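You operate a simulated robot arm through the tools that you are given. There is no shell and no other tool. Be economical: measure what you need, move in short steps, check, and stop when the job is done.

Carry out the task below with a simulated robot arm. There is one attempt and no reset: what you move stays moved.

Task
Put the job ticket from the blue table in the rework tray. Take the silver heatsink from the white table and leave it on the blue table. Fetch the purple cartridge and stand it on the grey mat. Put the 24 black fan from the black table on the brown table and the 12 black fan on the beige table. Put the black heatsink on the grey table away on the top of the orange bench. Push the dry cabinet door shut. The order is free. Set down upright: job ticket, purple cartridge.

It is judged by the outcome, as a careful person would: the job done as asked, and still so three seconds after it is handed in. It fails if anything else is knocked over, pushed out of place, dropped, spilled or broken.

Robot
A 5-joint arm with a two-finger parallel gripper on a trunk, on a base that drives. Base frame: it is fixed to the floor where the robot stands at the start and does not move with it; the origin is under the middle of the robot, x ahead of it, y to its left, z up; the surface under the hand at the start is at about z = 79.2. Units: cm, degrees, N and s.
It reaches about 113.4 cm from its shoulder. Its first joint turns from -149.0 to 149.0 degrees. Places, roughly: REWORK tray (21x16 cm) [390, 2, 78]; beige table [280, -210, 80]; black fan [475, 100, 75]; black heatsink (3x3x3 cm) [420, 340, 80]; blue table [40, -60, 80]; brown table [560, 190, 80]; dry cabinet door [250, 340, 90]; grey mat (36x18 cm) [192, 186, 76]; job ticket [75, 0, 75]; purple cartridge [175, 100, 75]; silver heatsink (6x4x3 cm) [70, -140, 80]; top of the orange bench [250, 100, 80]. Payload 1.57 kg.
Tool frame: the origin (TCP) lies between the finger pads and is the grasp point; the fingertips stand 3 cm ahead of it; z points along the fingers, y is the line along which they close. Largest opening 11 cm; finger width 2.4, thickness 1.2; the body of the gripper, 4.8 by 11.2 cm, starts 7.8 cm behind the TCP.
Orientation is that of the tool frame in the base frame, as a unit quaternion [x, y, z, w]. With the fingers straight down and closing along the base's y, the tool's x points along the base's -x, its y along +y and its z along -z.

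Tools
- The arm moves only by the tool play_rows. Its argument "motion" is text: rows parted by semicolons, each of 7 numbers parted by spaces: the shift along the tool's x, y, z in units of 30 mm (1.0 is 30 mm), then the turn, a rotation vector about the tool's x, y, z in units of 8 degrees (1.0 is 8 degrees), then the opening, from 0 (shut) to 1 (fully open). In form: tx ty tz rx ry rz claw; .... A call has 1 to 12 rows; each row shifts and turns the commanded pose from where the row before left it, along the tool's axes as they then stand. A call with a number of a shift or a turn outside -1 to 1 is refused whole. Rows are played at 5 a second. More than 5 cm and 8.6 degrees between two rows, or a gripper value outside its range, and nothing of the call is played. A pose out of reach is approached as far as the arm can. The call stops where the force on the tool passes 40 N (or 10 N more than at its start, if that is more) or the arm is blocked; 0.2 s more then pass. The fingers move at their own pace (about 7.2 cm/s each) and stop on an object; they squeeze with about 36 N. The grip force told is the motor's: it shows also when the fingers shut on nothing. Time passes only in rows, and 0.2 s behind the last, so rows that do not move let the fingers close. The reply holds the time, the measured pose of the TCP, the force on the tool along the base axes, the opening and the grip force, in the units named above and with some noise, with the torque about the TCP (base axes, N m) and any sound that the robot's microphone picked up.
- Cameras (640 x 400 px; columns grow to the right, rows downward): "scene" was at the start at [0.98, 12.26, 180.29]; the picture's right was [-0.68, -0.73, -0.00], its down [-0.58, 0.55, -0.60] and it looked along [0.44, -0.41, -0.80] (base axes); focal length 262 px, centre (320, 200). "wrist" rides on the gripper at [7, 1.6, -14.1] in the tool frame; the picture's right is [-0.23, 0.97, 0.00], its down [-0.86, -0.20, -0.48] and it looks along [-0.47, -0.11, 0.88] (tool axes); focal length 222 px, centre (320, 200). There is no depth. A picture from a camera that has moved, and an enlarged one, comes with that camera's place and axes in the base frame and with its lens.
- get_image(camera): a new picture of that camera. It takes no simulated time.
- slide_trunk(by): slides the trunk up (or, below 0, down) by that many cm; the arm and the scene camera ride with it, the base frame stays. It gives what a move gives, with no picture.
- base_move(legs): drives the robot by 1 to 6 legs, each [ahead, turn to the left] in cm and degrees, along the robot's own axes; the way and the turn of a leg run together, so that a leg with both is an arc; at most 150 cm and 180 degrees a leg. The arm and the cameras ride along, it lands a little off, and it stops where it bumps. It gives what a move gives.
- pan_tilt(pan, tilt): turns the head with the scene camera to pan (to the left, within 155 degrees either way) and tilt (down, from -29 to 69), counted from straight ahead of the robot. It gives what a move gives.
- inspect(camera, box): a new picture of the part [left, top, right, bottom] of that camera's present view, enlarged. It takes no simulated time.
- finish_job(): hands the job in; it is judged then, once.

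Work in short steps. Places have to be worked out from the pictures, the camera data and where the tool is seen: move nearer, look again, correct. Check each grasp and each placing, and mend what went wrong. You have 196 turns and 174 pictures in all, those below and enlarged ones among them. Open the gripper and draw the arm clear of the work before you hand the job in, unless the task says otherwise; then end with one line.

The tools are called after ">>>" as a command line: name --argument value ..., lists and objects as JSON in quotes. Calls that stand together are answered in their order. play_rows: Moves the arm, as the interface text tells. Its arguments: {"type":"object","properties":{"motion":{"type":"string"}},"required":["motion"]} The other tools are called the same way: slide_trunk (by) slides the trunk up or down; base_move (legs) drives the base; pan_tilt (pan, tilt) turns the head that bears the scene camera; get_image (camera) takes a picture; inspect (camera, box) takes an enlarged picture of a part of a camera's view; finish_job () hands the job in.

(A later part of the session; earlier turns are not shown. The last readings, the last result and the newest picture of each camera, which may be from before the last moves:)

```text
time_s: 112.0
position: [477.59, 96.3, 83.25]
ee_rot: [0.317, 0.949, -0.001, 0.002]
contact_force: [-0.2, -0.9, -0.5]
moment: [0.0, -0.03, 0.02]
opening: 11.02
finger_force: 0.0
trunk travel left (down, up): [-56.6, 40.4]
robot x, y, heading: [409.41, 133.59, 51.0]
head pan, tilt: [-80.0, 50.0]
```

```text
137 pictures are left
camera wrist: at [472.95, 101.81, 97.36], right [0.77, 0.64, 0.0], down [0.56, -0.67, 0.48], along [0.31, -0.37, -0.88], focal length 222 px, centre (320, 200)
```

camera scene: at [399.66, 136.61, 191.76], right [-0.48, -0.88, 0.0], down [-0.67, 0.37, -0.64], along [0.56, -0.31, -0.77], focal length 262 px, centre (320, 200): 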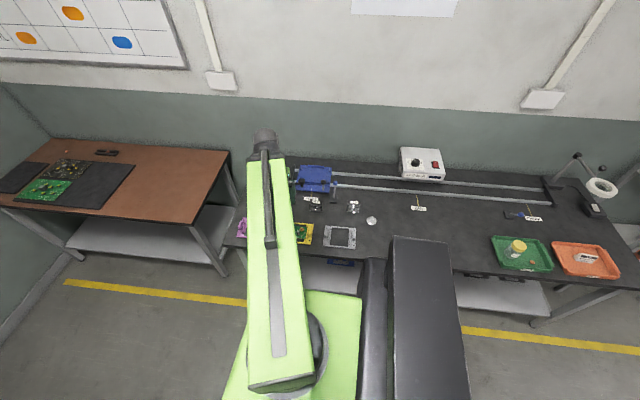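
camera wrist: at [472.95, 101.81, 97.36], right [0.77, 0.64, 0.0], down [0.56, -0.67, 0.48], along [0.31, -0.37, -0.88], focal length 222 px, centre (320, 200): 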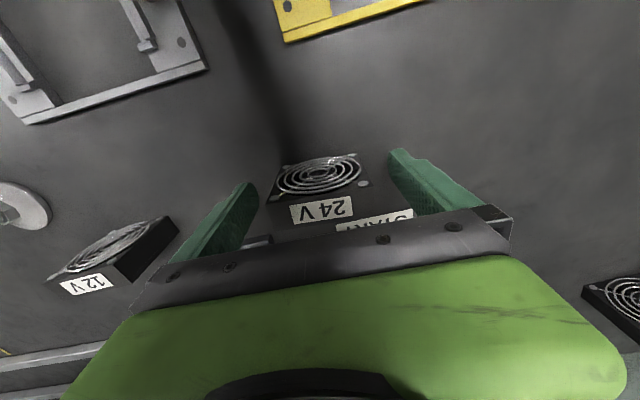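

Aligned; closing on the fan.

>>> play_rows --motion "0 0 0 0 0 0 .5; 0 0 0 0 0 0 .4; 0 0 0 0 0 0 .4; 0 0 0 0 0 0 .4"

>>> slide_trunk --by 36

>>> get_image --camera "wrist"

```text
time_s: 113.0
position: [477.66, 96.18, 83.26]
ee_rot: [0.316, 0.949, -0.001, 0.003]
contact_force: [-0.3, 0.6, 1.1]
moment: [-0.05, 0.03, 0.03]
opening: 7.01
finger_force: 36.2
trunk travel left (down, up): [-56.6, 40.4]
robot x, y, heading: [408.8, 133.41, 51.0]
head pan, tilt: [-80.0, 50.0]
```

```text
time_s: 116.5
position: [477.6, 96.31, 119.27]
ee_rot: [0.316, 0.949, -0.002, 0.002]
contact_force: [-0.6, 0.3, -0.5]
moment: [0.03, 0.05, 0.0]
opening: 6.97
finger_force: 35.5
trunk travel left (down, up): [-92.6, 4.4]
robot x, y, heading: [408.93, 133.38, 51.1]
head pan, tilt: [-80.0, 50.0]
```

```text
136 pictures are left
camera wrist: at [472.96, 101.8, 133.35], right [0.77, 0.64, 0.0], down [0.56, -0.67, 0.48], along [0.31, -0.37, -0.88], focal length 222 px, centre (320, 200)
```

wrist: 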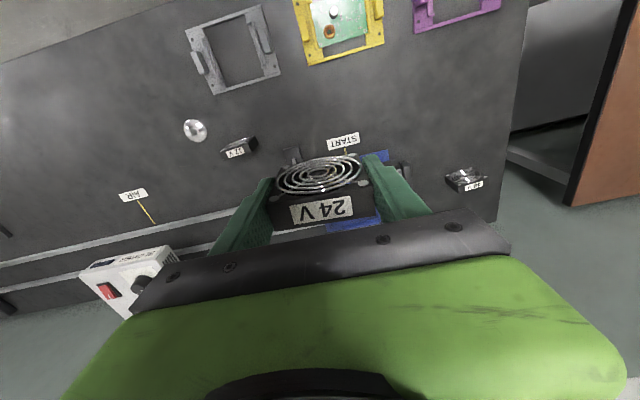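

Fan 24 V is held. Drive 85 cm ahead, which carries the fan over the free right part of the brown table.

>>> base_move --legs '[[85, 0]]'

>>> get_image --camera "wrist"

>>> get_image --camera "scene"

```text
time_s: 121.0
position: [531.56, 163.1, 119.26]
ee_rot: [0.315, 0.949, 0.0, 0.002]
contact_force: [-0.7, 1.0, -0.5]
moment: [0.0, -0.01, 0.0]
opening: 6.97
finger_force: 36.5
trunk travel left (down, up): [-92.6, 4.4]
robot x, y, heading: [462.87, 200.12, 51.4]
head pan, tilt: [-80.0, 50.0]
```

```text
135 pictures are left
camera wrist: at [526.89, 168.71, 133.34], right [0.76, 0.64, 0.0], down [0.56, -0.67, 0.48], along [0.31, -0.37, -0.88], focal length 222 px, centre (320, 200)
```

wrist: 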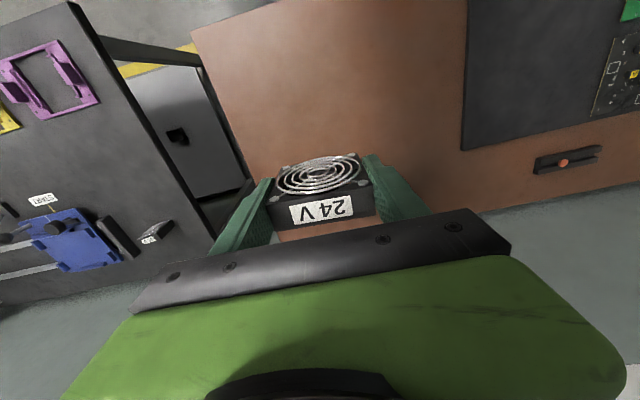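

```text
134 pictures are left
camera scene: at [453.5, 203.28, 190.46], right [-0.48, -0.88, 0.0], down [-0.67, 0.37, -0.64], along [0.56, -0.31, -0.77], focal length 262 px, centre (320, 200)
```

scene: 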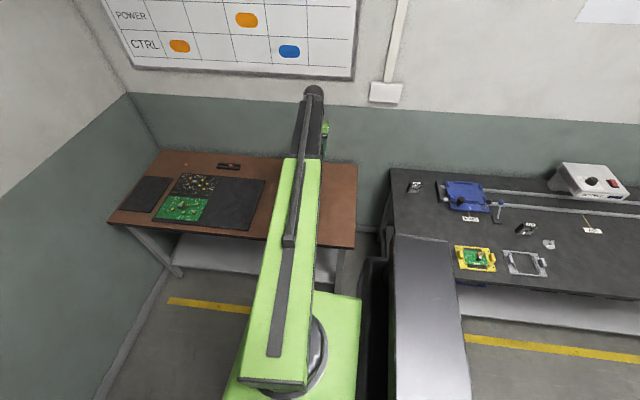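

The drop point is well clear on the brown table. Lowering.

>>> slide_trunk --by -33.5

>>> slide_trunk --by -1.5

>>> slide_trunk --by -1

>>> get_image --camera "wrist"

```text
time_s: 124.3
position: [531.54, 163.16, 85.8]
ee_rot: [0.314, 0.949, -0.001, 0.003]
contact_force: [-0.2, 0.4, -1.0]
moment: [0.02, -0.04, -0.01]
opening: 6.96
finger_force: 35.9
trunk travel left (down, up): [-59.1, 37.9]
robot x, y, heading: [462.82, 199.53, 51.2]
head pan, tilt: [-80.0, 50.0]
```

```text
time_s: 125.0
position: [531.56, 163.12, 84.35]
ee_rot: [0.315, 0.949, -0.001, 0.002]
contact_force: [0.0, -1.1, 0.1]
moment: [0.0, 0.0, -0.03]
opening: 6.99
finger_force: 35.4
trunk travel left (down, up): [-57.6, 39.4]
robot x, y, heading: [463.0, 199.96, 51.4]
head pan, tilt: [-80.0, 50.0]
```

```text
time_s: 125.5
position: [531.64, 163.06, 83.26]
ee_rot: [0.315, 0.949, 0.0, 0.003]
contact_force: [-1.2, 0.1, 0.1]
moment: [0.04, 0.03, 0.03]
opening: 6.94
finger_force: 35.7
trunk travel left (down, up): [-56.6, 40.4]
robot x, y, heading: [462.76, 200.04, 50.9]
head pan, tilt: [-80.0, 50.0]
```

```text
133 pictures are left
camera wrist: at [526.85, 168.68, 97.35], right [0.76, 0.64, 0.0], down [0.56, -0.67, 0.48], along [0.31, -0.37, -0.88], focal length 222 px, centre (320, 200)
```

wrist: 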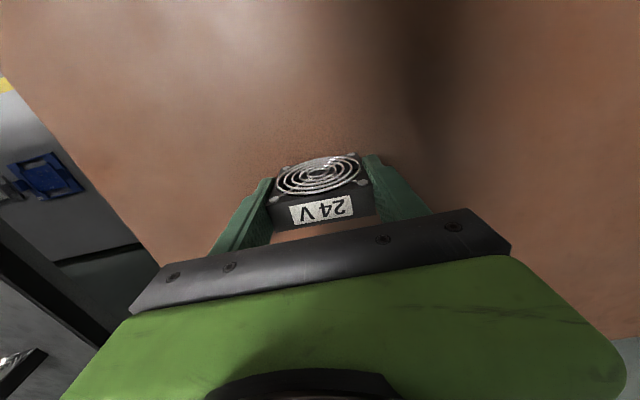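

Not touching yet; continue in half-centimetre steps.

>>> slide_trunk --by -0.6

>>> slide_trunk --by -0.6

```text
time_s: 126.1
position: [531.46, 163.22, 82.78]
ee_rot: [0.314, 0.949, -0.001, 0.003]
contact_force: [1.3, 1.5, 22.0]
moment: [-0.01, -0.02, -0.07]
opening: 6.93
finger_force: 36.2
trunk travel left (down, up): [-56.0, 41.0]
robot x, y, heading: [462.76, 199.93, 51.1]
head pan, tilt: [-80.0, 50.0]
```

```text
time_s: 126.7
position: [531.38, 163.21, 82.1]
ee_rot: [0.315, 0.949, -0.001, 0.002]
contact_force: [-3.5, 0.5, 18.7]
moment: [0.01, 0.03, 0.05]
opening: 6.94
finger_force: 35.9
trunk travel left (down, up): [-55.4, 41.6]
robot x, y, heading: [462.68, 199.78, 51.4]
head pan, tilt: [-80.0, 50.0]
```

Contact made; release and rise.

>>> play_rows --motion "0 0 0 0 0 0 .75; 0 0 0 0 0 0 .85; 0 0 0 0 0 0 .85"

>>> slide_trunk --by 37

>>> get_image --camera "wrist"

```text
time_s: 127.5
position: [531.52, 163.08, 82.18]
ee_rot: [0.315, 0.949, 0.0, 0.003]
contact_force: [0.8, -0.2, 1.1]
moment: [0.01, -0.02, -0.01]
opening: 9.34
finger_force: 0.1
trunk travel left (down, up): [-55.4, 41.6]
robot x, y, heading: [462.85, 200.17, 51.1]
head pan, tilt: [-80.0, 50.0]
```

```text
time_s: 131.0
position: [531.56, 163.05, 119.15]
ee_rot: [0.314, 0.949, -0.001, 0.003]
contact_force: [0.4, -0.6, -0.4]
moment: [0.02, 0.0, 0.01]
opening: 9.32
finger_force: 0.0
trunk travel left (down, up): [-92.4, 4.6]
robot x, y, heading: [462.63, 199.9, 51.2]
head pan, tilt: [-80.0, 50.0]
```

```text
132 pictures are left
camera wrist: at [526.84, 168.67, 133.15], right [0.76, 0.64, 0.0], down [0.56, -0.67, 0.48], along [0.31, -0.37, -0.88], focal length 222 px, centre (320, 200)
```

wrist: 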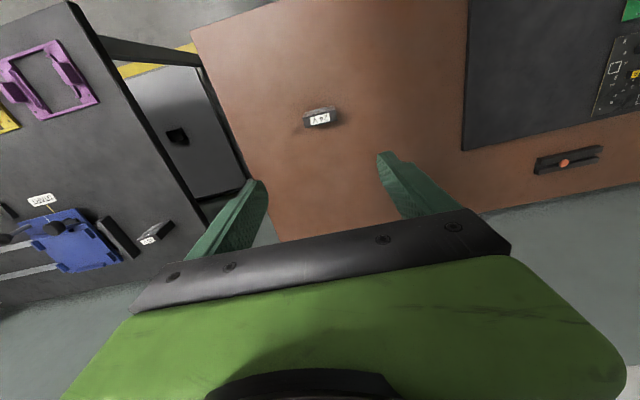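

24 V fan stands on the brown table. Now look toward the grey table for the black heatsink.

>>> pan_tilt --pan 30 --tilt 35

>>> get_image --camera "scene"

>>> inspect --camera "scene" --box '[150, 100, 400, 260]'

```text
time_s: 132.9
position: [531.38, 163.1, 119.11]
ee_rot: [0.314, 0.949, -0.001, 0.002]
contact_force: [-0.4, -0.1, -1.0]
moment: [-0.03, 0.03, -0.04]
opening: 9.36
finger_force: 0.1
trunk travel left (down, up): [-92.4, 4.6]
robot x, y, heading: [462.94, 199.85, 51.0]
head pan, tilt: [30.0, 35.0]
```

```text
131 pictures are left
camera scene: at [448.03, 215.63, 192.43], right [0.99, -0.15, 0.0], down [-0.09, -0.57, -0.82], along [0.13, 0.81, -0.57], focal length 262 px, centre (320, 200)
```

scene: 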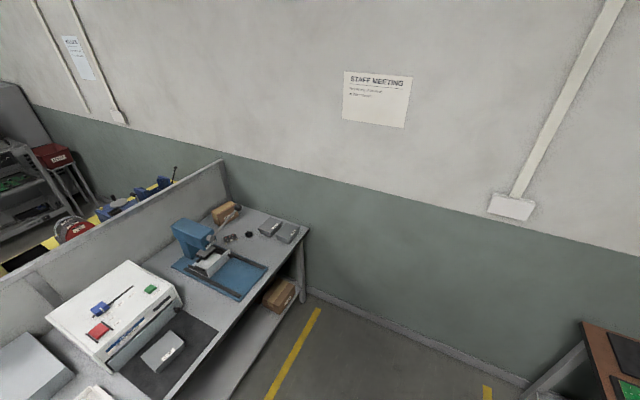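

```text
2.50 times, centred on (275, 180) of scene
camera zoom: at [448.03, 215.63, 192.43], right [0.99, -0.15, 0.0], down [-0.09, -0.57, -0.82], along [0.13, 0.81, -0.57], focal length 655 px, centre (432, 250)
```

zoom: 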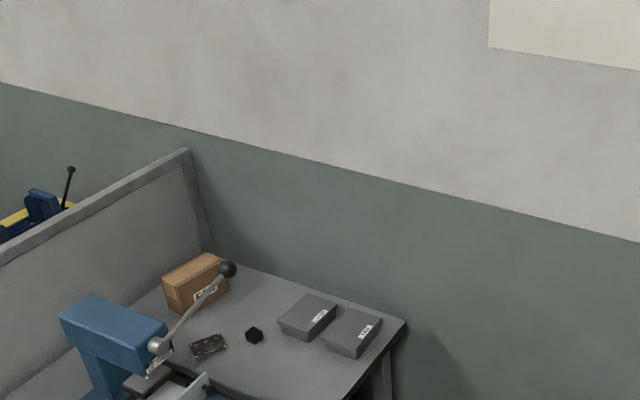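

The partition meets the end wall, so this aisle is a dead end. I need my own footprint before nearing the grey table, so look down at the base.

>>> pan_tilt --pan 60 --tilt 69

>>> get_image --camera "scene"

>>> pan_tilt --pan -20 --tilt 69

>>> get_image --camera "scene"

>>> pan_tilt --pan 150 --tilt 60

>>> get_image --camera "scene"

```text
time_s: 133.9
position: [531.53, 163.0, 119.1]
ee_rot: [0.315, 0.949, -0.001, 0.003]
contact_force: [-0.1, -0.5, -0.6]
moment: [0.03, 0.0, 0.01]
opening: 9.33
finger_force: 0.1
trunk travel left (down, up): [-92.4, 4.6]
robot x, y, heading: [463.01, 200.15, 51.1]
head pan, tilt: [60.0, 68.8]
```

```text
129 pictures are left
camera scene: at [444.66, 212.15, 188.07], right [0.93, 0.36, 0.0], down [0.34, -0.87, -0.36], along [-0.13, 0.34, -0.93], focal length 262 px, centre (320, 200)
```

scene: 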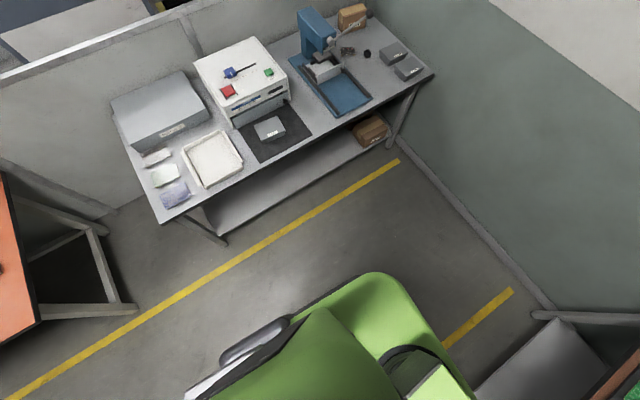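

```text
time_s: 135.4
position: [531.48, 163.19, 119.12]
ee_rot: [0.315, 0.949, -0.001, 0.002]
contact_force: [0.4, -0.6, 0.6]
moment: [0.01, 0.01, 0.0]
opening: 9.35
finger_force: 0.1
trunk travel left (down, up): [-92.4, 4.6]
robot x, y, heading: [462.87, 199.59, 51.3]
head pan, tilt: [-20.0, 68.8]
```

```text
128 pictures are left
camera scene: at [451.46, 209.83, 188.06], right [0.52, -0.85, 0.0], down [-0.8, -0.48, -0.36], along [0.31, 0.19, -0.93], focal length 262 px, centre (320, 200)
```

scene: 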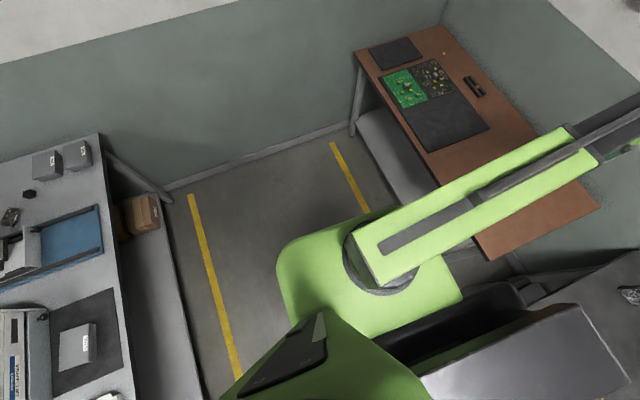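

```text
time_s: 138.0
position: [531.5, 163.12, 119.18]
ee_rot: [0.315, 0.949, -0.001, 0.003]
contact_force: [-0.1, -0.5, 1.0]
moment: [0.0, -0.01, -0.02]
opening: 9.38
finger_force: 0.0
trunk travel left (down, up): [-92.4, 4.6]
robot x, y, heading: [462.81, 199.98, 51.2]
head pan, tilt: [150.0, 60.0]
```

```text
127 pictures are left
camera scene: at [440.47, 204.52, 189.0], right [-0.36, 0.93, 0.0], down [0.81, 0.31, -0.5], along [-0.47, -0.18, -0.87], focal length 262 px, centre (320, 200)
```

scene: 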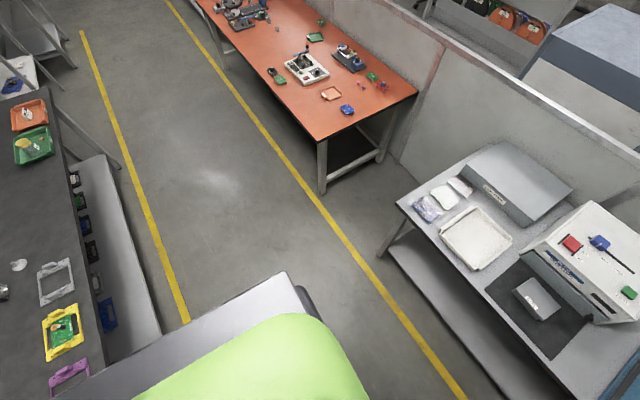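

I have a good overview: clear floor between the yellow lines. Retract the arm, turn around (arm then faces the grey table), and back up toward the end near the heatsink.

>>> play_rows --motion ".989 -.146 0 0 0 0 1; .989 -.146 0 0 0 0 1; .989 -.146 0 0 0 0 1; .989 -.146 0 0 0 0 1; .989 -.146 0 0 0 0 1; .989 -.146 0 0 0 0 1; .989 -.146 0 0 0 0 1"

>>> base_move --legs '[[0, 103], [0, 102], [-82, 0], [0, -24]]'

>>> pan_tilt --pan -75 --tilt 50

>>> get_image --camera "scene"

```text
time_s: 139.6
position: [512.87, 173.23, 119.23]
ee_rot: [0.314, 0.949, -0.001, 0.002]
contact_force: [0.2, -0.3, -0.4]
moment: [0.0, 0.0, 0.04]
opening: 11.02
finger_force: 0.0
trunk travel left (down, up): [-92.4, 4.6]
robot x, y, heading: [462.21, 200.0, 51.3]
head pan, tilt: [150.0, 60.0]
```

```text
time_s: 147.0
position: [421.22, 239.02, 118.83]
ee_rot: [0.903, -0.429, 0.0, 0.002]
contact_force: [-0.5, 2.6, -0.9]
moment: [-0.13, -0.01, 0.01]
opening: 10.97
finger_force: 0.0
trunk travel left (down, up): [-92.4, 4.6]
robot x, y, heading: [471.06, 188.19, -141.7]
head pan, tilt: [150.0, 60.0]
stopped in leg 2: the robot was blocked; the commanded pose is now the measured one
```

```text
time_s: 150.2
position: [421.36, 238.18, 119.12]
ee_rot: [0.904, -0.428, -0.002, 0.0]
contact_force: [0.4, -0.2, 0.6]
moment: [0.01, -0.02, -0.01]
opening: 10.99
finger_force: 0.1
trunk travel left (down, up): [-92.4, 4.6]
robot x, y, heading: [471.28, 188.38, -141.7]
head pan, tilt: [-75.0, 50.0]
```

```text
126 pictures are left
camera scene: at [478.99, 182.38, 190.26], right [0.59, 0.8, 0.0], down [0.62, -0.46, -0.64], along [-0.52, 0.38, -0.77], focal length 262 px, centre (320, 200)
```

scene: 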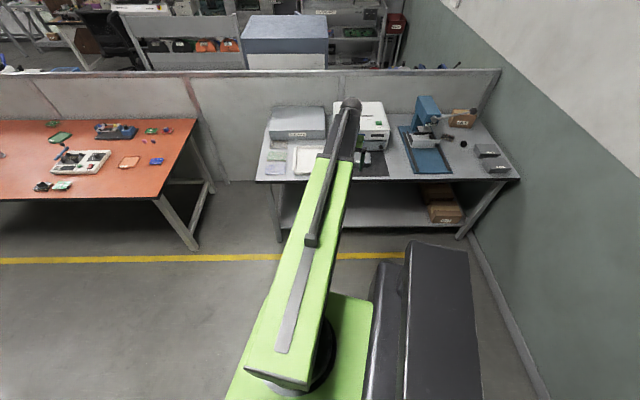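

The turn was blocked at heading −142° and I drifted toward the brown table. Check that side for disturbance.

>>> pan_tilt --pan 100 --tilt 50

>>> get_image --camera "scene"

>>> pan_tilt --pan 150 --tilt 62

>>> get_image --camera "scene"

```text
time_s: 152.8
position: [421.38, 238.2, 119.09]
ee_rot: [0.904, -0.428, -0.001, -0.001]
contact_force: [0.0, -0.5, 0.4]
moment: [0.01, -0.02, -0.01]
opening: 11.0
finger_force: 0.0
trunk travel left (down, up): [-92.4, 4.6]
robot x, y, heading: [470.96, 188.28, -141.6]
head pan, tilt: [100.0, 50.0]
```

```text
125 pictures are left
camera scene: at [490.94, 172.69, 190.26], right [-0.66, -0.75, 0.0], down [-0.57, 0.51, -0.64], along [0.48, -0.43, -0.77], focal length 262 px, centre (320, 200)
```

scene: 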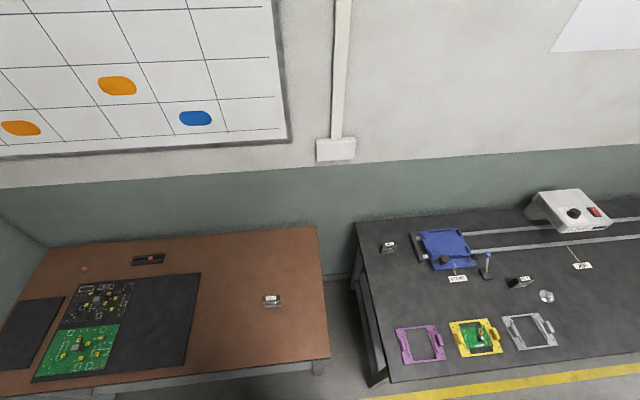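

```text
time_s: 154.0
position: [421.35, 238.24, 119.03]
ee_rot: [0.904, -0.428, -0.002, -0.001]
contact_force: [-0.1, -0.2, -0.2]
moment: [-0.02, 0.0, 0.02]
opening: 10.98
finger_force: 0.1
trunk travel left (down, up): [-92.4, 4.6]
robot x, y, heading: [471.18, 188.48, -141.5]
head pan, tilt: [150.0, 62.0]
```

```text
124 pictures are left
camera scene: at [491.54, 178.74, 188.77], right [0.15, -0.99, 0.0], down [-0.87, -0.13, -0.47], along [0.46, 0.07, -0.88], focal length 262 px, centre (320, 200)
```

scene: 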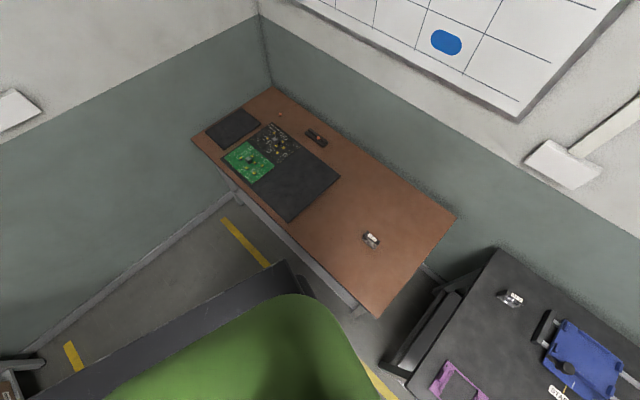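

Nothing was disturbed. I'll drive ahead away from the brown table, turn, then back up diagonally towards the grey table's end.

>>> slide_trunk --by 4

>>> base_move --legs '[[60, 0], [0, 29]]'

```text
time_s: 154.9
position: [421.29, 238.07, 123.14]
ee_rot: [0.904, -0.428, 0.0, -0.001]
contact_force: [-0.7, 0.4, -0.3]
moment: [-0.01, 0.04, -0.01]
opening: 11.02
finger_force: 0.0
trunk travel left (down, up): [-96.4, 0.6]
robot x, y, heading: [471.1, 188.69, -141.6]
head pan, tilt: [150.0, 62.0]
```

```text
time_s: 159.7
position: [357.25, 171.04, 123.15]
ee_rot: [0.983, -0.185, -0.002, 0.0]
contact_force: [-0.2, -0.8, 0.6]
moment: [-0.04, -0.03, -0.01]
opening: 10.98
finger_force: 0.1
trunk travel left (down, up): [-96.4, 0.6]
robot x, y, heading: [427.18, 150.09, -112.9]
head pan, tilt: [150.0, 62.0]
```

>>> base_move --legs '[[-136, 0], [0, -12]]'

>>> pan_tilt --pan -105 --tilt 55

>>> get_image --camera "scene"

>>> get_image --camera "wrist"

```text
time_s: 167.3
position: [415.39, 310.97, 123.05]
ee_rot: [0.959, -0.283, -0.001, 0.0]
contact_force: [0.5, 0.4, 1.3]
moment: [-0.06, 0.04, 0.01]
opening: 11.02
finger_force: 0.2
trunk travel left (down, up): [-96.4, 0.6]
robot x, y, heading: [479.24, 278.18, -123.8]
head pan, tilt: [150.0, 62.0]
```

```text
time_s: 170.8
position: [415.2, 311.06, 123.03]
ee_rot: [0.959, -0.283, -0.002, 0.0]
contact_force: [0.0, 0.1, -0.3]
moment: [0.0, 0.01, 0.03]
opening: 11.02
finger_force: 0.1
trunk travel left (down, up): [-96.4, 0.6]
robot x, y, heading: [479.19, 278.17, -123.6]
head pan, tilt: [-105.0, 55.0]
```

```text
123 pictures are left
camera scene: at [491.09, 277.4, 193.61], right [0.75, 0.66, 0.0], down [0.54, -0.62, -0.57], along [-0.38, 0.43, -0.82], focal length 262 px, centre (320, 200)
```

scene: 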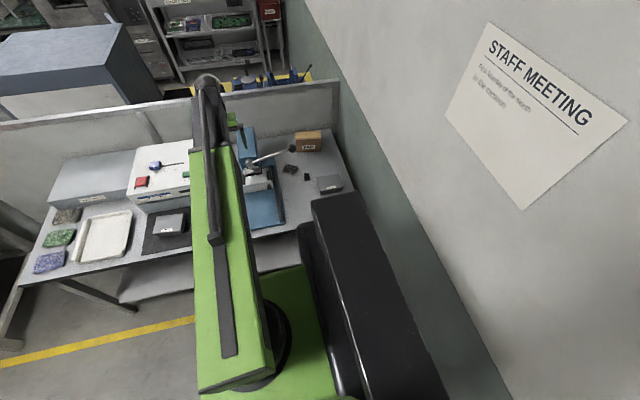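

```text
122 pictures are left
camera wrist: at [420.3, 305.79, 137.16], right [-0.72, -0.69, 0.0], down [-0.61, 0.63, 0.48], along [-0.33, 0.35, -0.88], focal length 222 px, centre (320, 200)
```

wrist: 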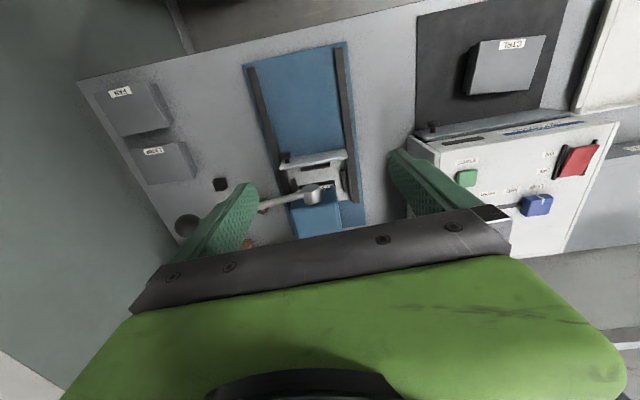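

Heatsink visible at (221,184) in the wrist view, but the press handle is near. Zoom on both views.

>>> inspect --camera "wrist" --box '[120, 140, 360, 260]'

>>> inspect --camera "scene" --box '[220, 110, 350, 200]'

```text
2.67 times, centred on (240, 200) of wrist
camera zoom: at [420.3, 305.79, 137.16], right [-0.72, -0.69, 0.0], down [-0.61, 0.63, 0.48], along [-0.33, 0.35, -0.88], focal length 592 px, centre (533, 200)
```

zoom: 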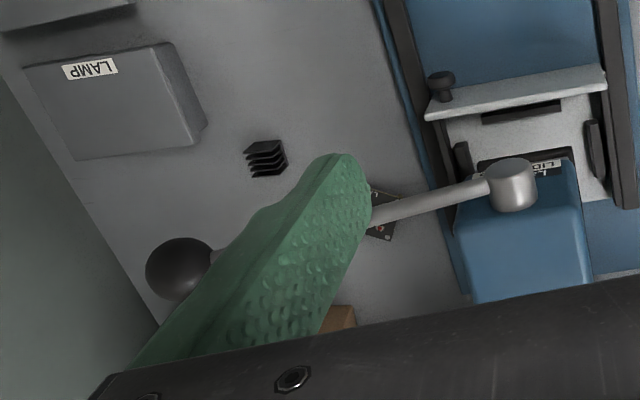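

```text
4.44 times, centred on (285, 155) of scene
camera zoom: at [491.09, 277.4, 193.61], right [0.75, 0.66, 0.0], down [0.54, -0.62, -0.57], along [-0.38, 0.43, -0.82], focal length 1164 px, centre (476, 400)
```

zoom: 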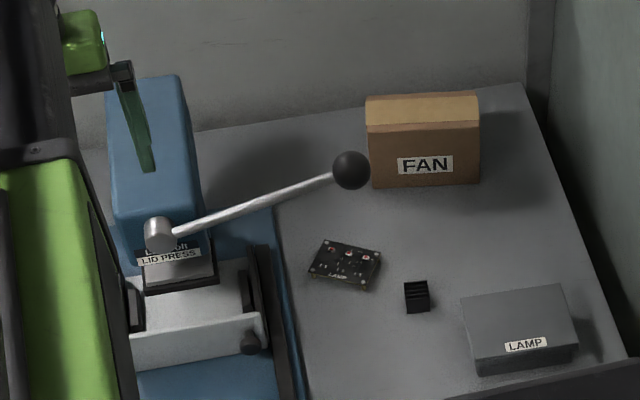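

Triangulated: heatsink at (422.8,343.6), and the press lever's ball overhangs close by at (421.4,336.5,z≈107). A vertical descent is too tight, so I'll come in low and tilted ~40° beneath the ball along my radial line. First move to a pre-position, spin, and tilt.

>>> play_rows --motion ".589 -.87 0 0 0 0 .5; .589 -.87 0 0 0 0 .5; .589 -.87 0 0 0 0 .5; .589 -.87 0 0 0 0 .5; .589 -.87 0 0 0 0 .5; .589 -.87 0 0 0 0 .5; .589 -.87 0 0 0 0 .5; .589 -.87 0 0 0 0 .5; .589 -.87 0 0 0 0 .5; 0 0 0 0 0 1 .5; 0 0 0 0 0 1 .5"

>>> play_rows --motion "0 0 0 0 -1 0 .5; 0 0 0 0 -1 0 .5; 0 0 0 0 -1 0 .5; 0 0 0 0 -1 0 .5; 0 0 0 0 -1 0 .5"

```text
time_s: 173.2
position: [441.52, 322.14, 123.12]
ee_rot: [0.91, -0.415, -0.001, 0.0]
contact_force: [0.0, -0.2, 0.1]
moment: [-0.01, -0.04, 0.0]
opening: 5.5
finger_force: 0.0
trunk travel left (down, up): [-96.4, 0.6]
robot x, y, heading: [479.6, 277.96, -123.9]
head pan, tilt: [-105.0, 55.0]
```

```text
time_s: 174.4
position: [436.89, 328.68, 128.74]
ee_rot: [0.855, -0.389, -0.312, -0.141]
contact_force: [0.9, 0.4, -0.5]
moment: [-0.01, -0.02, 0.0]
opening: 5.52
finger_force: 0.2
out of reach, approached as far as the arm can: row 1, 2, 3, 4, 5
trunk travel left (down, up): [-96.4, 0.6]
robot x, y, heading: [479.21, 277.8, -123.7]
head pan, tilt: [-105.0, 55.0]
```

Tilted 40°, now at (436.9,328.7). Lower by trunk here, still clear in front of the ball.

>>> slide_trunk --by -43

>>> get_image --camera "wrist"

>>> get_image --camera "scene"

```text
refused: -43 is not a number from -40 to 40
```

```text
119 pictures are left
camera wrist: at [445.22, 316.75, 134.96], right [-0.85, -0.51, 0.15], down [-0.08, 0.39, 0.92], along [-0.52, 0.77, -0.37], focal length 222 px, centre (320, 200)
```

wrist: 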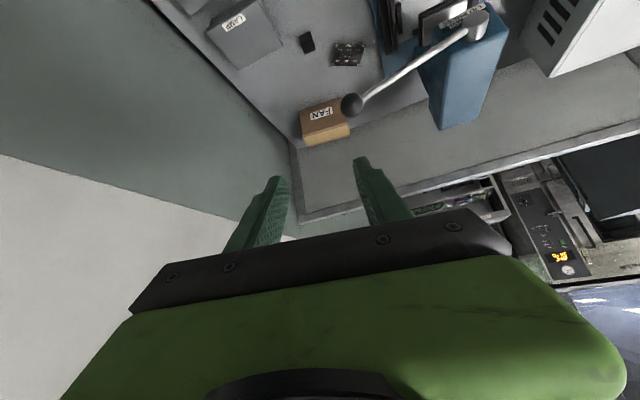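

```text
118 pictures are left
camera scene: at [491.1, 277.42, 193.61], right [0.75, 0.66, 0.0], down [0.54, -0.62, -0.57], along [-0.38, 0.43, -0.82], focal length 262 px, centre (320, 200)
```

scene: 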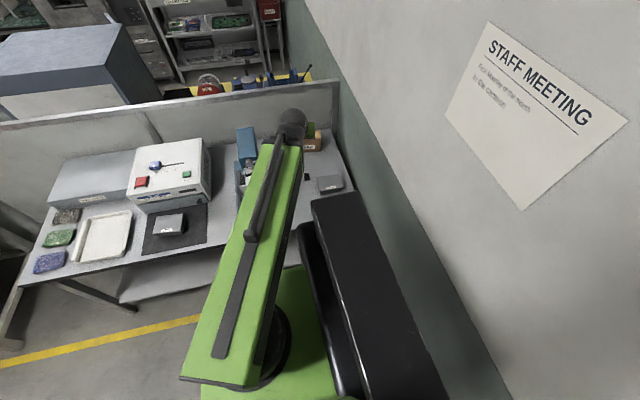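

The arm is a telescoping boom, so nothing protrudes beyond the wrist. Lower in two steps.

>>> slide_trunk --by -30

>>> slide_trunk --by -13

>>> get_image --camera "wrist"

>>> get_image --camera "scene"

```text
time_s: 177.4
position: [436.96, 328.67, 98.74]
ee_rot: [0.855, -0.389, -0.311, -0.141]
contact_force: [-0.5, 0.3, 0.1]
moment: [0.0, 0.0, -0.01]
opening: 5.5
finger_force: 0.0
trunk travel left (down, up): [-66.4, 30.6]
robot x, y, heading: [479.44, 277.7, -123.9]
head pan, tilt: [-105.0, 55.0]
```

```text
time_s: 179.0
position: [436.93, 328.54, 85.59]
ee_rot: [0.856, -0.389, -0.311, -0.14]
contact_force: [-1.5, -0.5, -0.1]
moment: [0.0, -0.02, 0.0]
opening: 5.5
finger_force: 0.1
trunk travel left (down, up): [-53.4, 43.6]
robot x, y, heading: [479.33, 278.1, -123.8]
head pan, tilt: [-105.0, 55.0]
```

```text
117 pictures are left
camera wrist: at [445.23, 316.71, 91.97], right [-0.85, -0.51, 0.15], down [-0.08, 0.39, 0.92], along [-0.52, 0.77, -0.37], focal length 222 px, centre (320, 200)
```

wrist: 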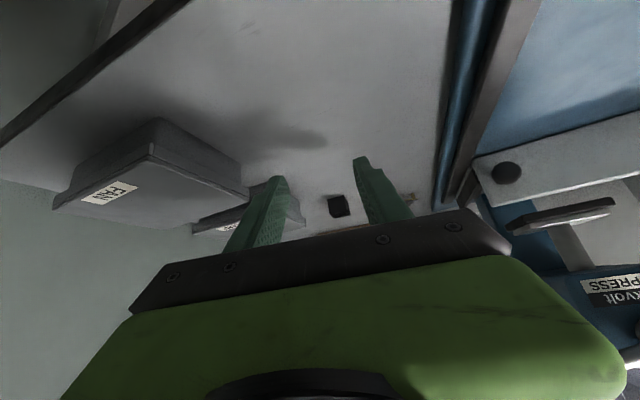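

```text
116 pictures are left
camera scene: at [491.09, 277.39, 150.61], right [0.75, 0.66, 0.0], down [0.54, -0.62, -0.57], along [-0.38, 0.43, -0.82], focal length 262 px, centre (320, 200)
```

scene: 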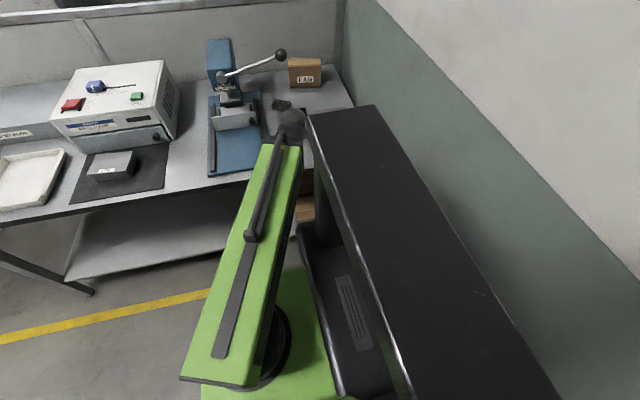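

The heatsink is between the fingers' line, ~0.9 cm to the image right. Narrow the opening, shift sideways, lower 2.7, and advance a first part.

>>> slide_trunk --by -2.6

>>> play_rows --motion "0 .3 0 0 0 0 .42; -.766 0 .643 0 0 0 .42; -.766 0 .643 0 0 0 .42; -.766 0 .643 0 0 0 .42"

>>> get_image --camera "wrist"

```text
time_s: 179.8
position: [437.01, 328.68, 83.06]
ee_rot: [0.855, -0.389, -0.312, -0.141]
contact_force: [0.9, -0.2, -0.9]
moment: [0.0, 0.01, -0.01]
opening: 5.51
finger_force: 0.2
trunk travel left (down, up): [-50.8, 46.2]
robot x, y, heading: [479.3, 277.93, -124.0]
head pan, tilt: [-105.0, 55.0]
```

```text
time_s: 180.8
position: [430.25, 334.97, 83.1]
ee_rot: [0.855, -0.389, -0.312, -0.141]
contact_force: [-0.2, 0.9, 0.2]
moment: [-0.01, -0.02, 0.02]
opening: 4.63
finger_force: 0.0
trunk travel left (down, up): [-50.8, 46.2]
robot x, y, heading: [479.1, 277.79, -123.8]
head pan, tilt: [-105.0, 55.0]
```

```text
115 pictures are left
camera wrist: at [438.55, 322.98, 89.36], right [-0.85, -0.51, 0.15], down [-0.08, 0.39, 0.92], along [-0.52, 0.77, -0.37], focal length 222 px, centre (320, 200)
```

wrist: 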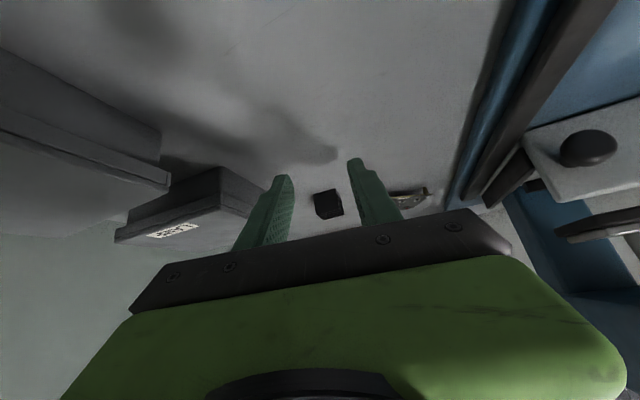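

Heatsink nearly centred. Small lateral nudge and two more rows forward.

>>> play_rows --motion "-.766 .17 .643 0 0 0 .42; -.766 0 .643 0 0 0 .42"

>>> get_image --camera "wrist"

```text
time_s: 181.3
position: [425.99, 338.9, 83.09]
ee_rot: [0.856, -0.389, -0.311, -0.141]
contact_force: [0.5, 0.5, -0.4]
moment: [0.04, -0.02, 0.0]
opening: 4.61
finger_force: 0.0
trunk travel left (down, up): [-50.8, 46.2]
robot x, y, heading: [479.44, 277.9, -123.8]
head pan, tilt: [-105.0, 55.0]
```

```text
114 pictures are left
camera wrist: at [434.33, 327.08, 89.36], right [-0.85, -0.51, 0.15], down [-0.08, 0.39, 0.92], along [-0.52, 0.77, -0.37], focal length 222 px, centre (320, 200)
```

wrist: 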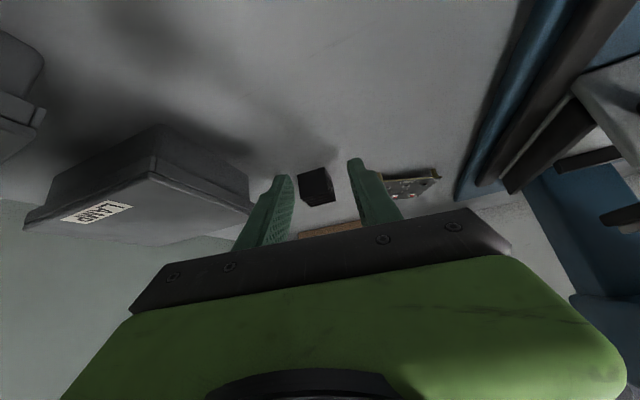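

Lower slightly and advance 3 cm, then close on the heatsink.

>>> play_rows --motion "-.383 0 .3215 0 0 0 .42; -.44 0 .25 0 0 0 .42; 0.064 0 0.077 0 0 0 .42; 0 0 0 0 0 0 .1; 0 0 0 0 0 0 .1; 0 0 0 0 0 0 .1"

>>> get_image --camera "wrist"

```text
time_s: 182.8
position: [424.02, 341.24, 82.94]
ee_rot: [0.855, -0.39, -0.311, -0.141]
contact_force: [-0.3, 0.7, -0.4]
moment: [-0.03, -0.01, -0.01]
opening: 1.12
finger_force: 0.1
trunk travel left (down, up): [-50.8, 46.2]
robot x, y, heading: [479.32, 277.87, -123.7]
head pan, tilt: [-105.0, 55.0]
```

```text
113 pictures are left
camera wrist: at [432.31, 329.34, 89.36], right [-0.85, -0.51, 0.15], down [-0.08, 0.39, 0.92], along [-0.52, 0.77, -0.37], focal length 222 px, centre (320, 200)
```

wrist: 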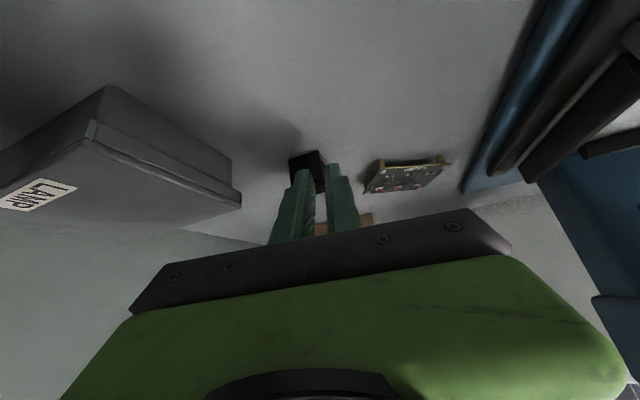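

Fingers closed short of it: the heatsink sits lower (centre z≈79) and further out, ~1 cm toward image left. Reopen, shift, lower and advance.

>>> play_rows --motion "0 0 0 0 0 0 .42; 0 -.36 0 0 0 0 .42; .235 0 .28 0 0 0 .42; .235 0 .28 0 0 0 .42"

>>> get_image --camera "wrist"

```text
time_s: 183.8
position: [424.9, 341.85, 83.03]
ee_rot: [0.855, -0.389, -0.312, -0.141]
contact_force: [0.1, -0.8, -0.3]
moment: [0.05, 0.0, 0.01]
opening: 4.63
finger_force: 0.0
out of reach, approached as far as the arm can: row 3, 4
trunk travel left (down, up): [-50.8, 46.2]
robot x, y, heading: [479.27, 277.77, -123.7]
head pan, tilt: [-105.0, 55.0]
```

```text
112 pictures are left
camera wrist: at [433.12, 330.01, 89.36], right [-0.85, -0.51, 0.15], down [-0.08, 0.39, 0.92], along [-0.52, 0.77, -0.37], focal length 222 px, centre (320, 200)
```

wrist: 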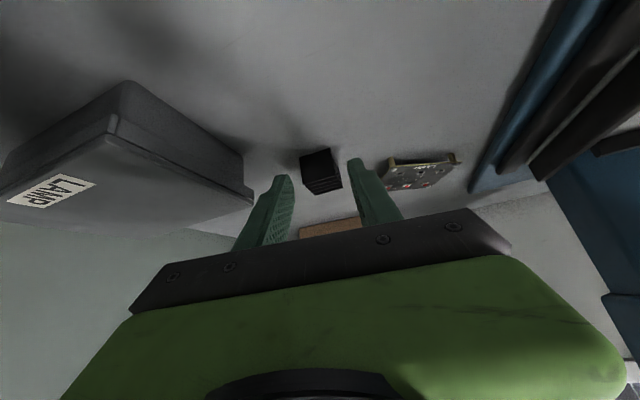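

Centred now; the boom is at its lower limit so lower with the trunk.

>>> slide_trunk --by -2.0

>>> get_image --camera "wrist"

```text
time_s: 184.4
position: [424.9, 341.88, 81.13]
ee_rot: [0.855, -0.389, -0.312, -0.141]
contact_force: [-1.4, 1.0, 2.0]
moment: [0.05, 0.01, 0.01]
opening: 4.63
finger_force: 0.4
trunk travel left (down, up): [-48.8, 48.2]
robot x, y, heading: [479.25, 277.72, -123.7]
head pan, tilt: [-105.0, 55.0]
```

```text
111 pictures are left
camera wrist: at [433.11, 330.0, 87.36], right [-0.85, -0.51, 0.15], down [-0.08, 0.39, 0.92], along [-0.52, 0.77, -0.37], focal length 222 px, centre (320, 200)
```

wrist: 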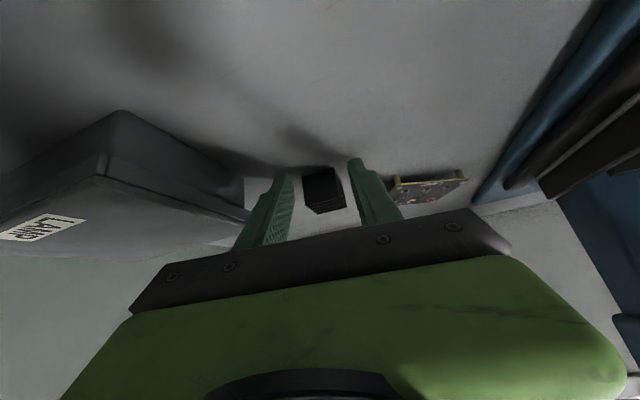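

Heatsink centre ≈ 3.6 cm ahead and 1.9 below TCP. Advance 2.4 and close.

>>> play_rows --motion "-.306 .05 .257 0 0 0 .42; -.306 0 .257 0 0 0 .42; 0 0 0 0 0 0 .1; 0 0 0 0 0 0 .1; 0 0 0 0 0 0 .1"

>>> get_image --camera "wrist"

```text
time_s: 185.6
position: [423.14, 343.62, 81.06]
ee_rot: [0.856, -0.389, -0.311, -0.141]
contact_force: [0.7, 0.7, 0.6]
moment: [0.05, -0.01, 0.01]
opening: 2.84
finger_force: 35.8
trunk travel left (down, up): [-48.8, 48.2]
robot x, y, heading: [479.28, 277.83, -123.7]
head pan, tilt: [-105.0, 55.0]
```

```text
110 pictures are left
camera wrist: at [431.36, 331.72, 87.37], right [-0.85, -0.51, 0.15], down [-0.08, 0.39, 0.92], along [-0.52, 0.77, -0.37], focal length 222 px, centre (320, 200)
```

wrist: 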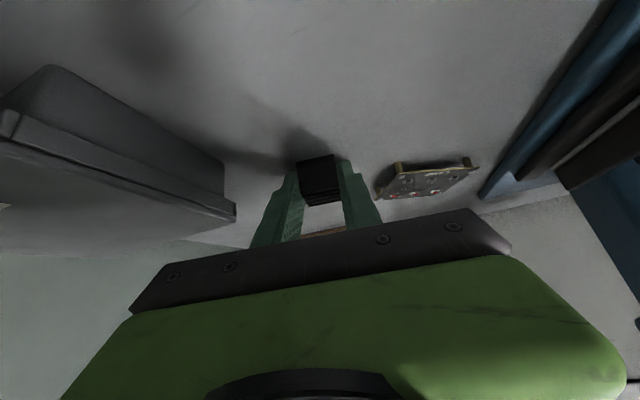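

Gripped at 2.84 cm. Raise 3 cm, retract out from under the ball.

>>> slide_trunk --by 3

>>> play_rows --motion ".766 0 -.643 0 0 0 .1; .766 0 -.643 0 0 0 .1; .766 0 -.643 0 0 0 .1; .766 0 -.643 0 0 0 .1; .766 0 -.643 0 0 0 .1; .766 0 -.643 0 0 0 .1"

>>> get_image --camera "wrist"

```text
time_s: 186.4
position: [423.11, 343.52, 84.08]
ee_rot: [0.855, -0.39, -0.311, -0.141]
contact_force: [-0.2, -0.2, -0.2]
moment: [-0.01, -0.07, 0.01]
opening: 2.87
finger_force: 36.3
trunk travel left (down, up): [-51.8, 45.2]
robot x, y, heading: [479.17, 277.56, -123.8]
head pan, tilt: [-105.0, 55.0]
```

```text
time_s: 187.8
position: [435.29, 330.02, 84.12]
ee_rot: [0.855, -0.389, -0.311, -0.141]
contact_force: [-0.2, -0.7, 0.2]
moment: [0.01, -0.02, -0.04]
opening: 2.84
finger_force: 35.8
trunk travel left (down, up): [-51.8, 45.2]
robot x, y, heading: [479.36, 278.1, -123.9]
head pan, tilt: [-105.0, 55.0]
```

```text
109 pictures are left
camera wrist: at [443.44, 318.07, 90.37], right [-0.85, -0.51, 0.15], down [-0.08, 0.39, 0.92], along [-0.52, 0.77, -0.37], focal length 222 px, centre (320, 200)
```

wrist: 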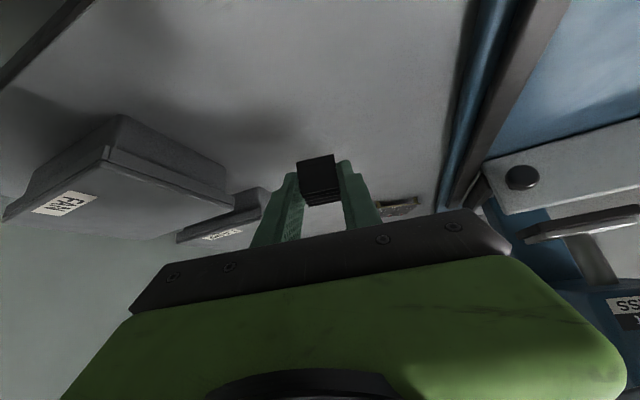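

Heatsink secured. Raise, untilt, and drive to the orange bench's near end.

>>> slide_trunk --by 40

>>> play_rows --motion "0 0 0 0 1 0 .1; 0 0 0 0 1 0 .1; 0 0 0 0 1 0 .1; 0 0 0 0 1 0 .1; 0 0 0 0 1 0 .1"

>>> base_move --legs '[[150, 0], [18, 0]]'

>>> pan_tilt --pan -75 --tilt 50

>>> get_image --camera "scene"

>>> get_image --camera "wrist"

```text
time_s: 191.6
position: [435.21, 330.0, 124.08]
ee_rot: [0.855, -0.39, -0.311, -0.141]
contact_force: [-1.2, -1.0, -0.3]
moment: [0.02, -0.01, -0.03]
opening: 2.86
finger_force: 35.8
trunk travel left (down, up): [-91.8, 5.2]
robot x, y, heading: [479.31, 277.95, -123.9]
head pan, tilt: [-105.0, 55.0]
```

```text
time_s: 192.8
position: [435.02, 329.97, 118.52]
ee_rot: [0.91, -0.414, 0.001, 0.001]
contact_force: [0.4, -0.1, -0.1]
moment: [0.03, 0.0, 0.0]
opening: 2.89
finger_force: 36.0
out of reach, approached as far as the arm can: row 1, 2, 3, 4
trunk travel left (down, up): [-91.8, 5.2]
robot x, y, heading: [478.84, 277.93, -124.2]
head pan, tilt: [-105.0, 55.0]
```

```text
time_s: 201.4
position: [340.86, 190.84, 118.44]
ee_rot: [0.908, -0.42, -0.001, 0.0]
contact_force: [0.0, -0.4, -0.1]
moment: [0.01, -0.03, -0.01]
opening: 2.85
finger_force: 36.3
trunk travel left (down, up): [-91.8, 5.2]
robot x, y, heading: [384.32, 138.55, -124.5]
head pan, tilt: [-105.0, 55.0]
```

```text
time_s: 202.3
position: [341.02, 190.88, 118.49]
ee_rot: [0.908, -0.419, 0.0, 0.001]
contact_force: [-0.2, 0.1, -0.4]
moment: [0.02, -0.03, 0.01]
opening: 2.84
finger_force: 36.4
trunk travel left (down, up): [-91.8, 5.2]
robot x, y, heading: [384.61, 138.15, -124.8]
head pan, tilt: [-75.0, 50.0]
```

```text
108 pictures are left
camera scene: at [393.71, 134.68, 189.66], right [0.34, 0.94, 0.0], down [0.72, -0.26, -0.64], along [-0.61, 0.22, -0.77], focal length 262 px, centre (320, 200)
```

scene: 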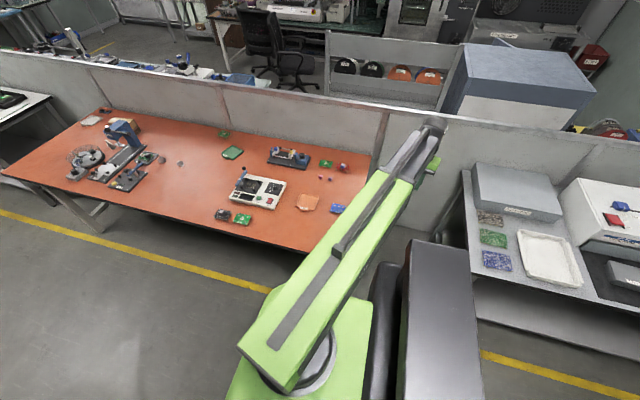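

```text
107 pictures are left
camera wrist: at [344.27, 184.62, 132.58], right [-0.89, -0.46, 0.0], down [-0.4, 0.78, 0.48], along [-0.22, 0.43, -0.88], focal length 222 px, centre (320, 200)
```

wrist: 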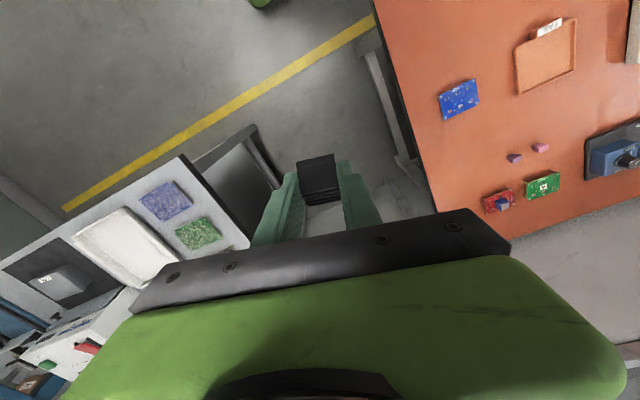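

The big empty area of the bench is around (265,108). Drive ahead 105 cm to bring the hand over it.

>>> base_move --legs '[[105, 0]]'

>>> get_image --camera "wrist"

>>> get_image --camera "scene"

```text
time_s: 207.8
position: [280.32, 101.64, 118.6]
ee_rot: [0.912, -0.411, 0.0, 0.0]
contact_force: [-0.2, -0.1, 0.1]
moment: [0.02, -0.02, -0.01]
opening: 2.86
finger_force: 36.0
trunk travel left (down, up): [-91.8, 5.2]
robot x, y, heading: [324.75, 49.93, -123.6]
head pan, tilt: [-75.0, 50.0]
```

```text
106 pictures are left
camera wrist: at [283.7, 95.43, 132.58], right [-0.88, -0.47, 0.0], down [-0.42, 0.77, 0.48], along [-0.23, 0.42, -0.88], focal length 222 px, centre (320, 200)
```

wrist: 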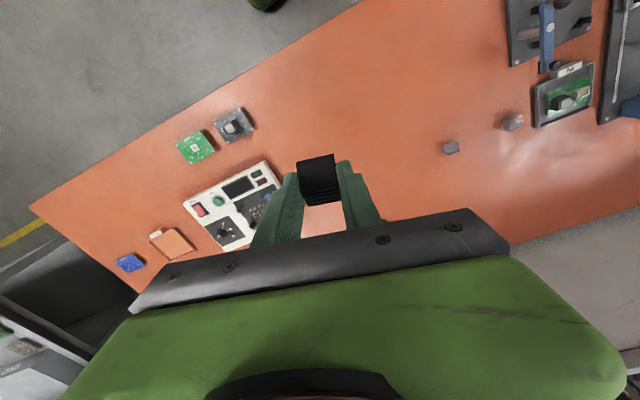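

```text
105 pictures are left
camera scene: at [333.99, 46.35, 189.66], right [0.32, 0.95, 0.0], down [0.73, -0.24, -0.64], along [-0.61, 0.2, -0.77], focal length 262 px, centre (320, 200)
```

scene: 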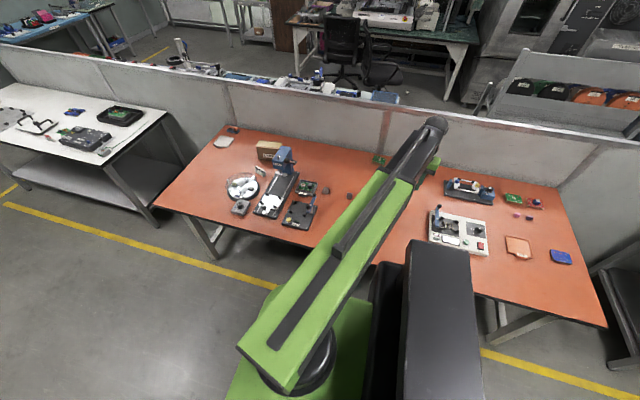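

Beneath is free bench. The heatsink was gripped with 40° tilt, so restore that tilt, move 6 cm outward, then lower.

>>> play_rows --motion "0 0 0 0 -1 0 .1; 0 0 0 0 -1 0 .1; 0 0 0 0 -1 0 .1; 0 0 0 0 -1 0 .1; 0 0 0 0 -1 0 .1; -.766 0 .643 0 0 0 .1; -.766 0 .643 0 0 0 .1"

>>> slide_trunk --by -30

>>> get_image --camera "wrist"

```text
time_s: 209.4
position: [276.47, 106.33, 124.18]
ee_rot: [0.856, -0.387, -0.313, -0.14]
contact_force: [-0.1, -0.3, -0.8]
moment: [0.04, 0.0, 0.02]
opening: 2.87
finger_force: 36.7
out of reach, approached as far as the arm can: row 2, 3, 4, 5
trunk travel left (down, up): [-91.8, 5.2]
robot x, y, heading: [324.92, 49.67, -123.5]
head pan, tilt: [-75.0, 50.0]
```

```text
time_s: 212.4
position: [276.42, 106.24, 94.09]
ee_rot: [0.856, -0.387, -0.312, -0.14]
contact_force: [0.3, -0.2, -0.5]
moment: [-0.01, -0.01, 0.02]
opening: 2.85
finger_force: 36.6
trunk travel left (down, up): [-61.8, 35.2]
robot x, y, heading: [324.67, 50.08, -123.5]
head pan, tilt: [-75.0, 50.0]
```

```text
104 pictures are left
camera wrist: at [284.81, 94.42, 100.37], right [-0.85, -0.51, 0.15], down [-0.08, 0.39, 0.92], along [-0.53, 0.76, -0.37], focal length 222 px, centre (320, 200)
```

wrist: 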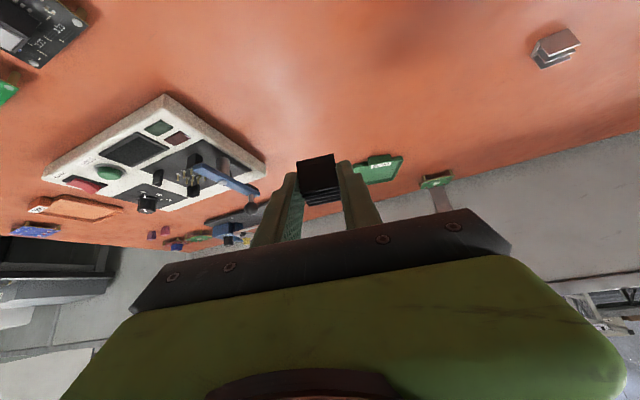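

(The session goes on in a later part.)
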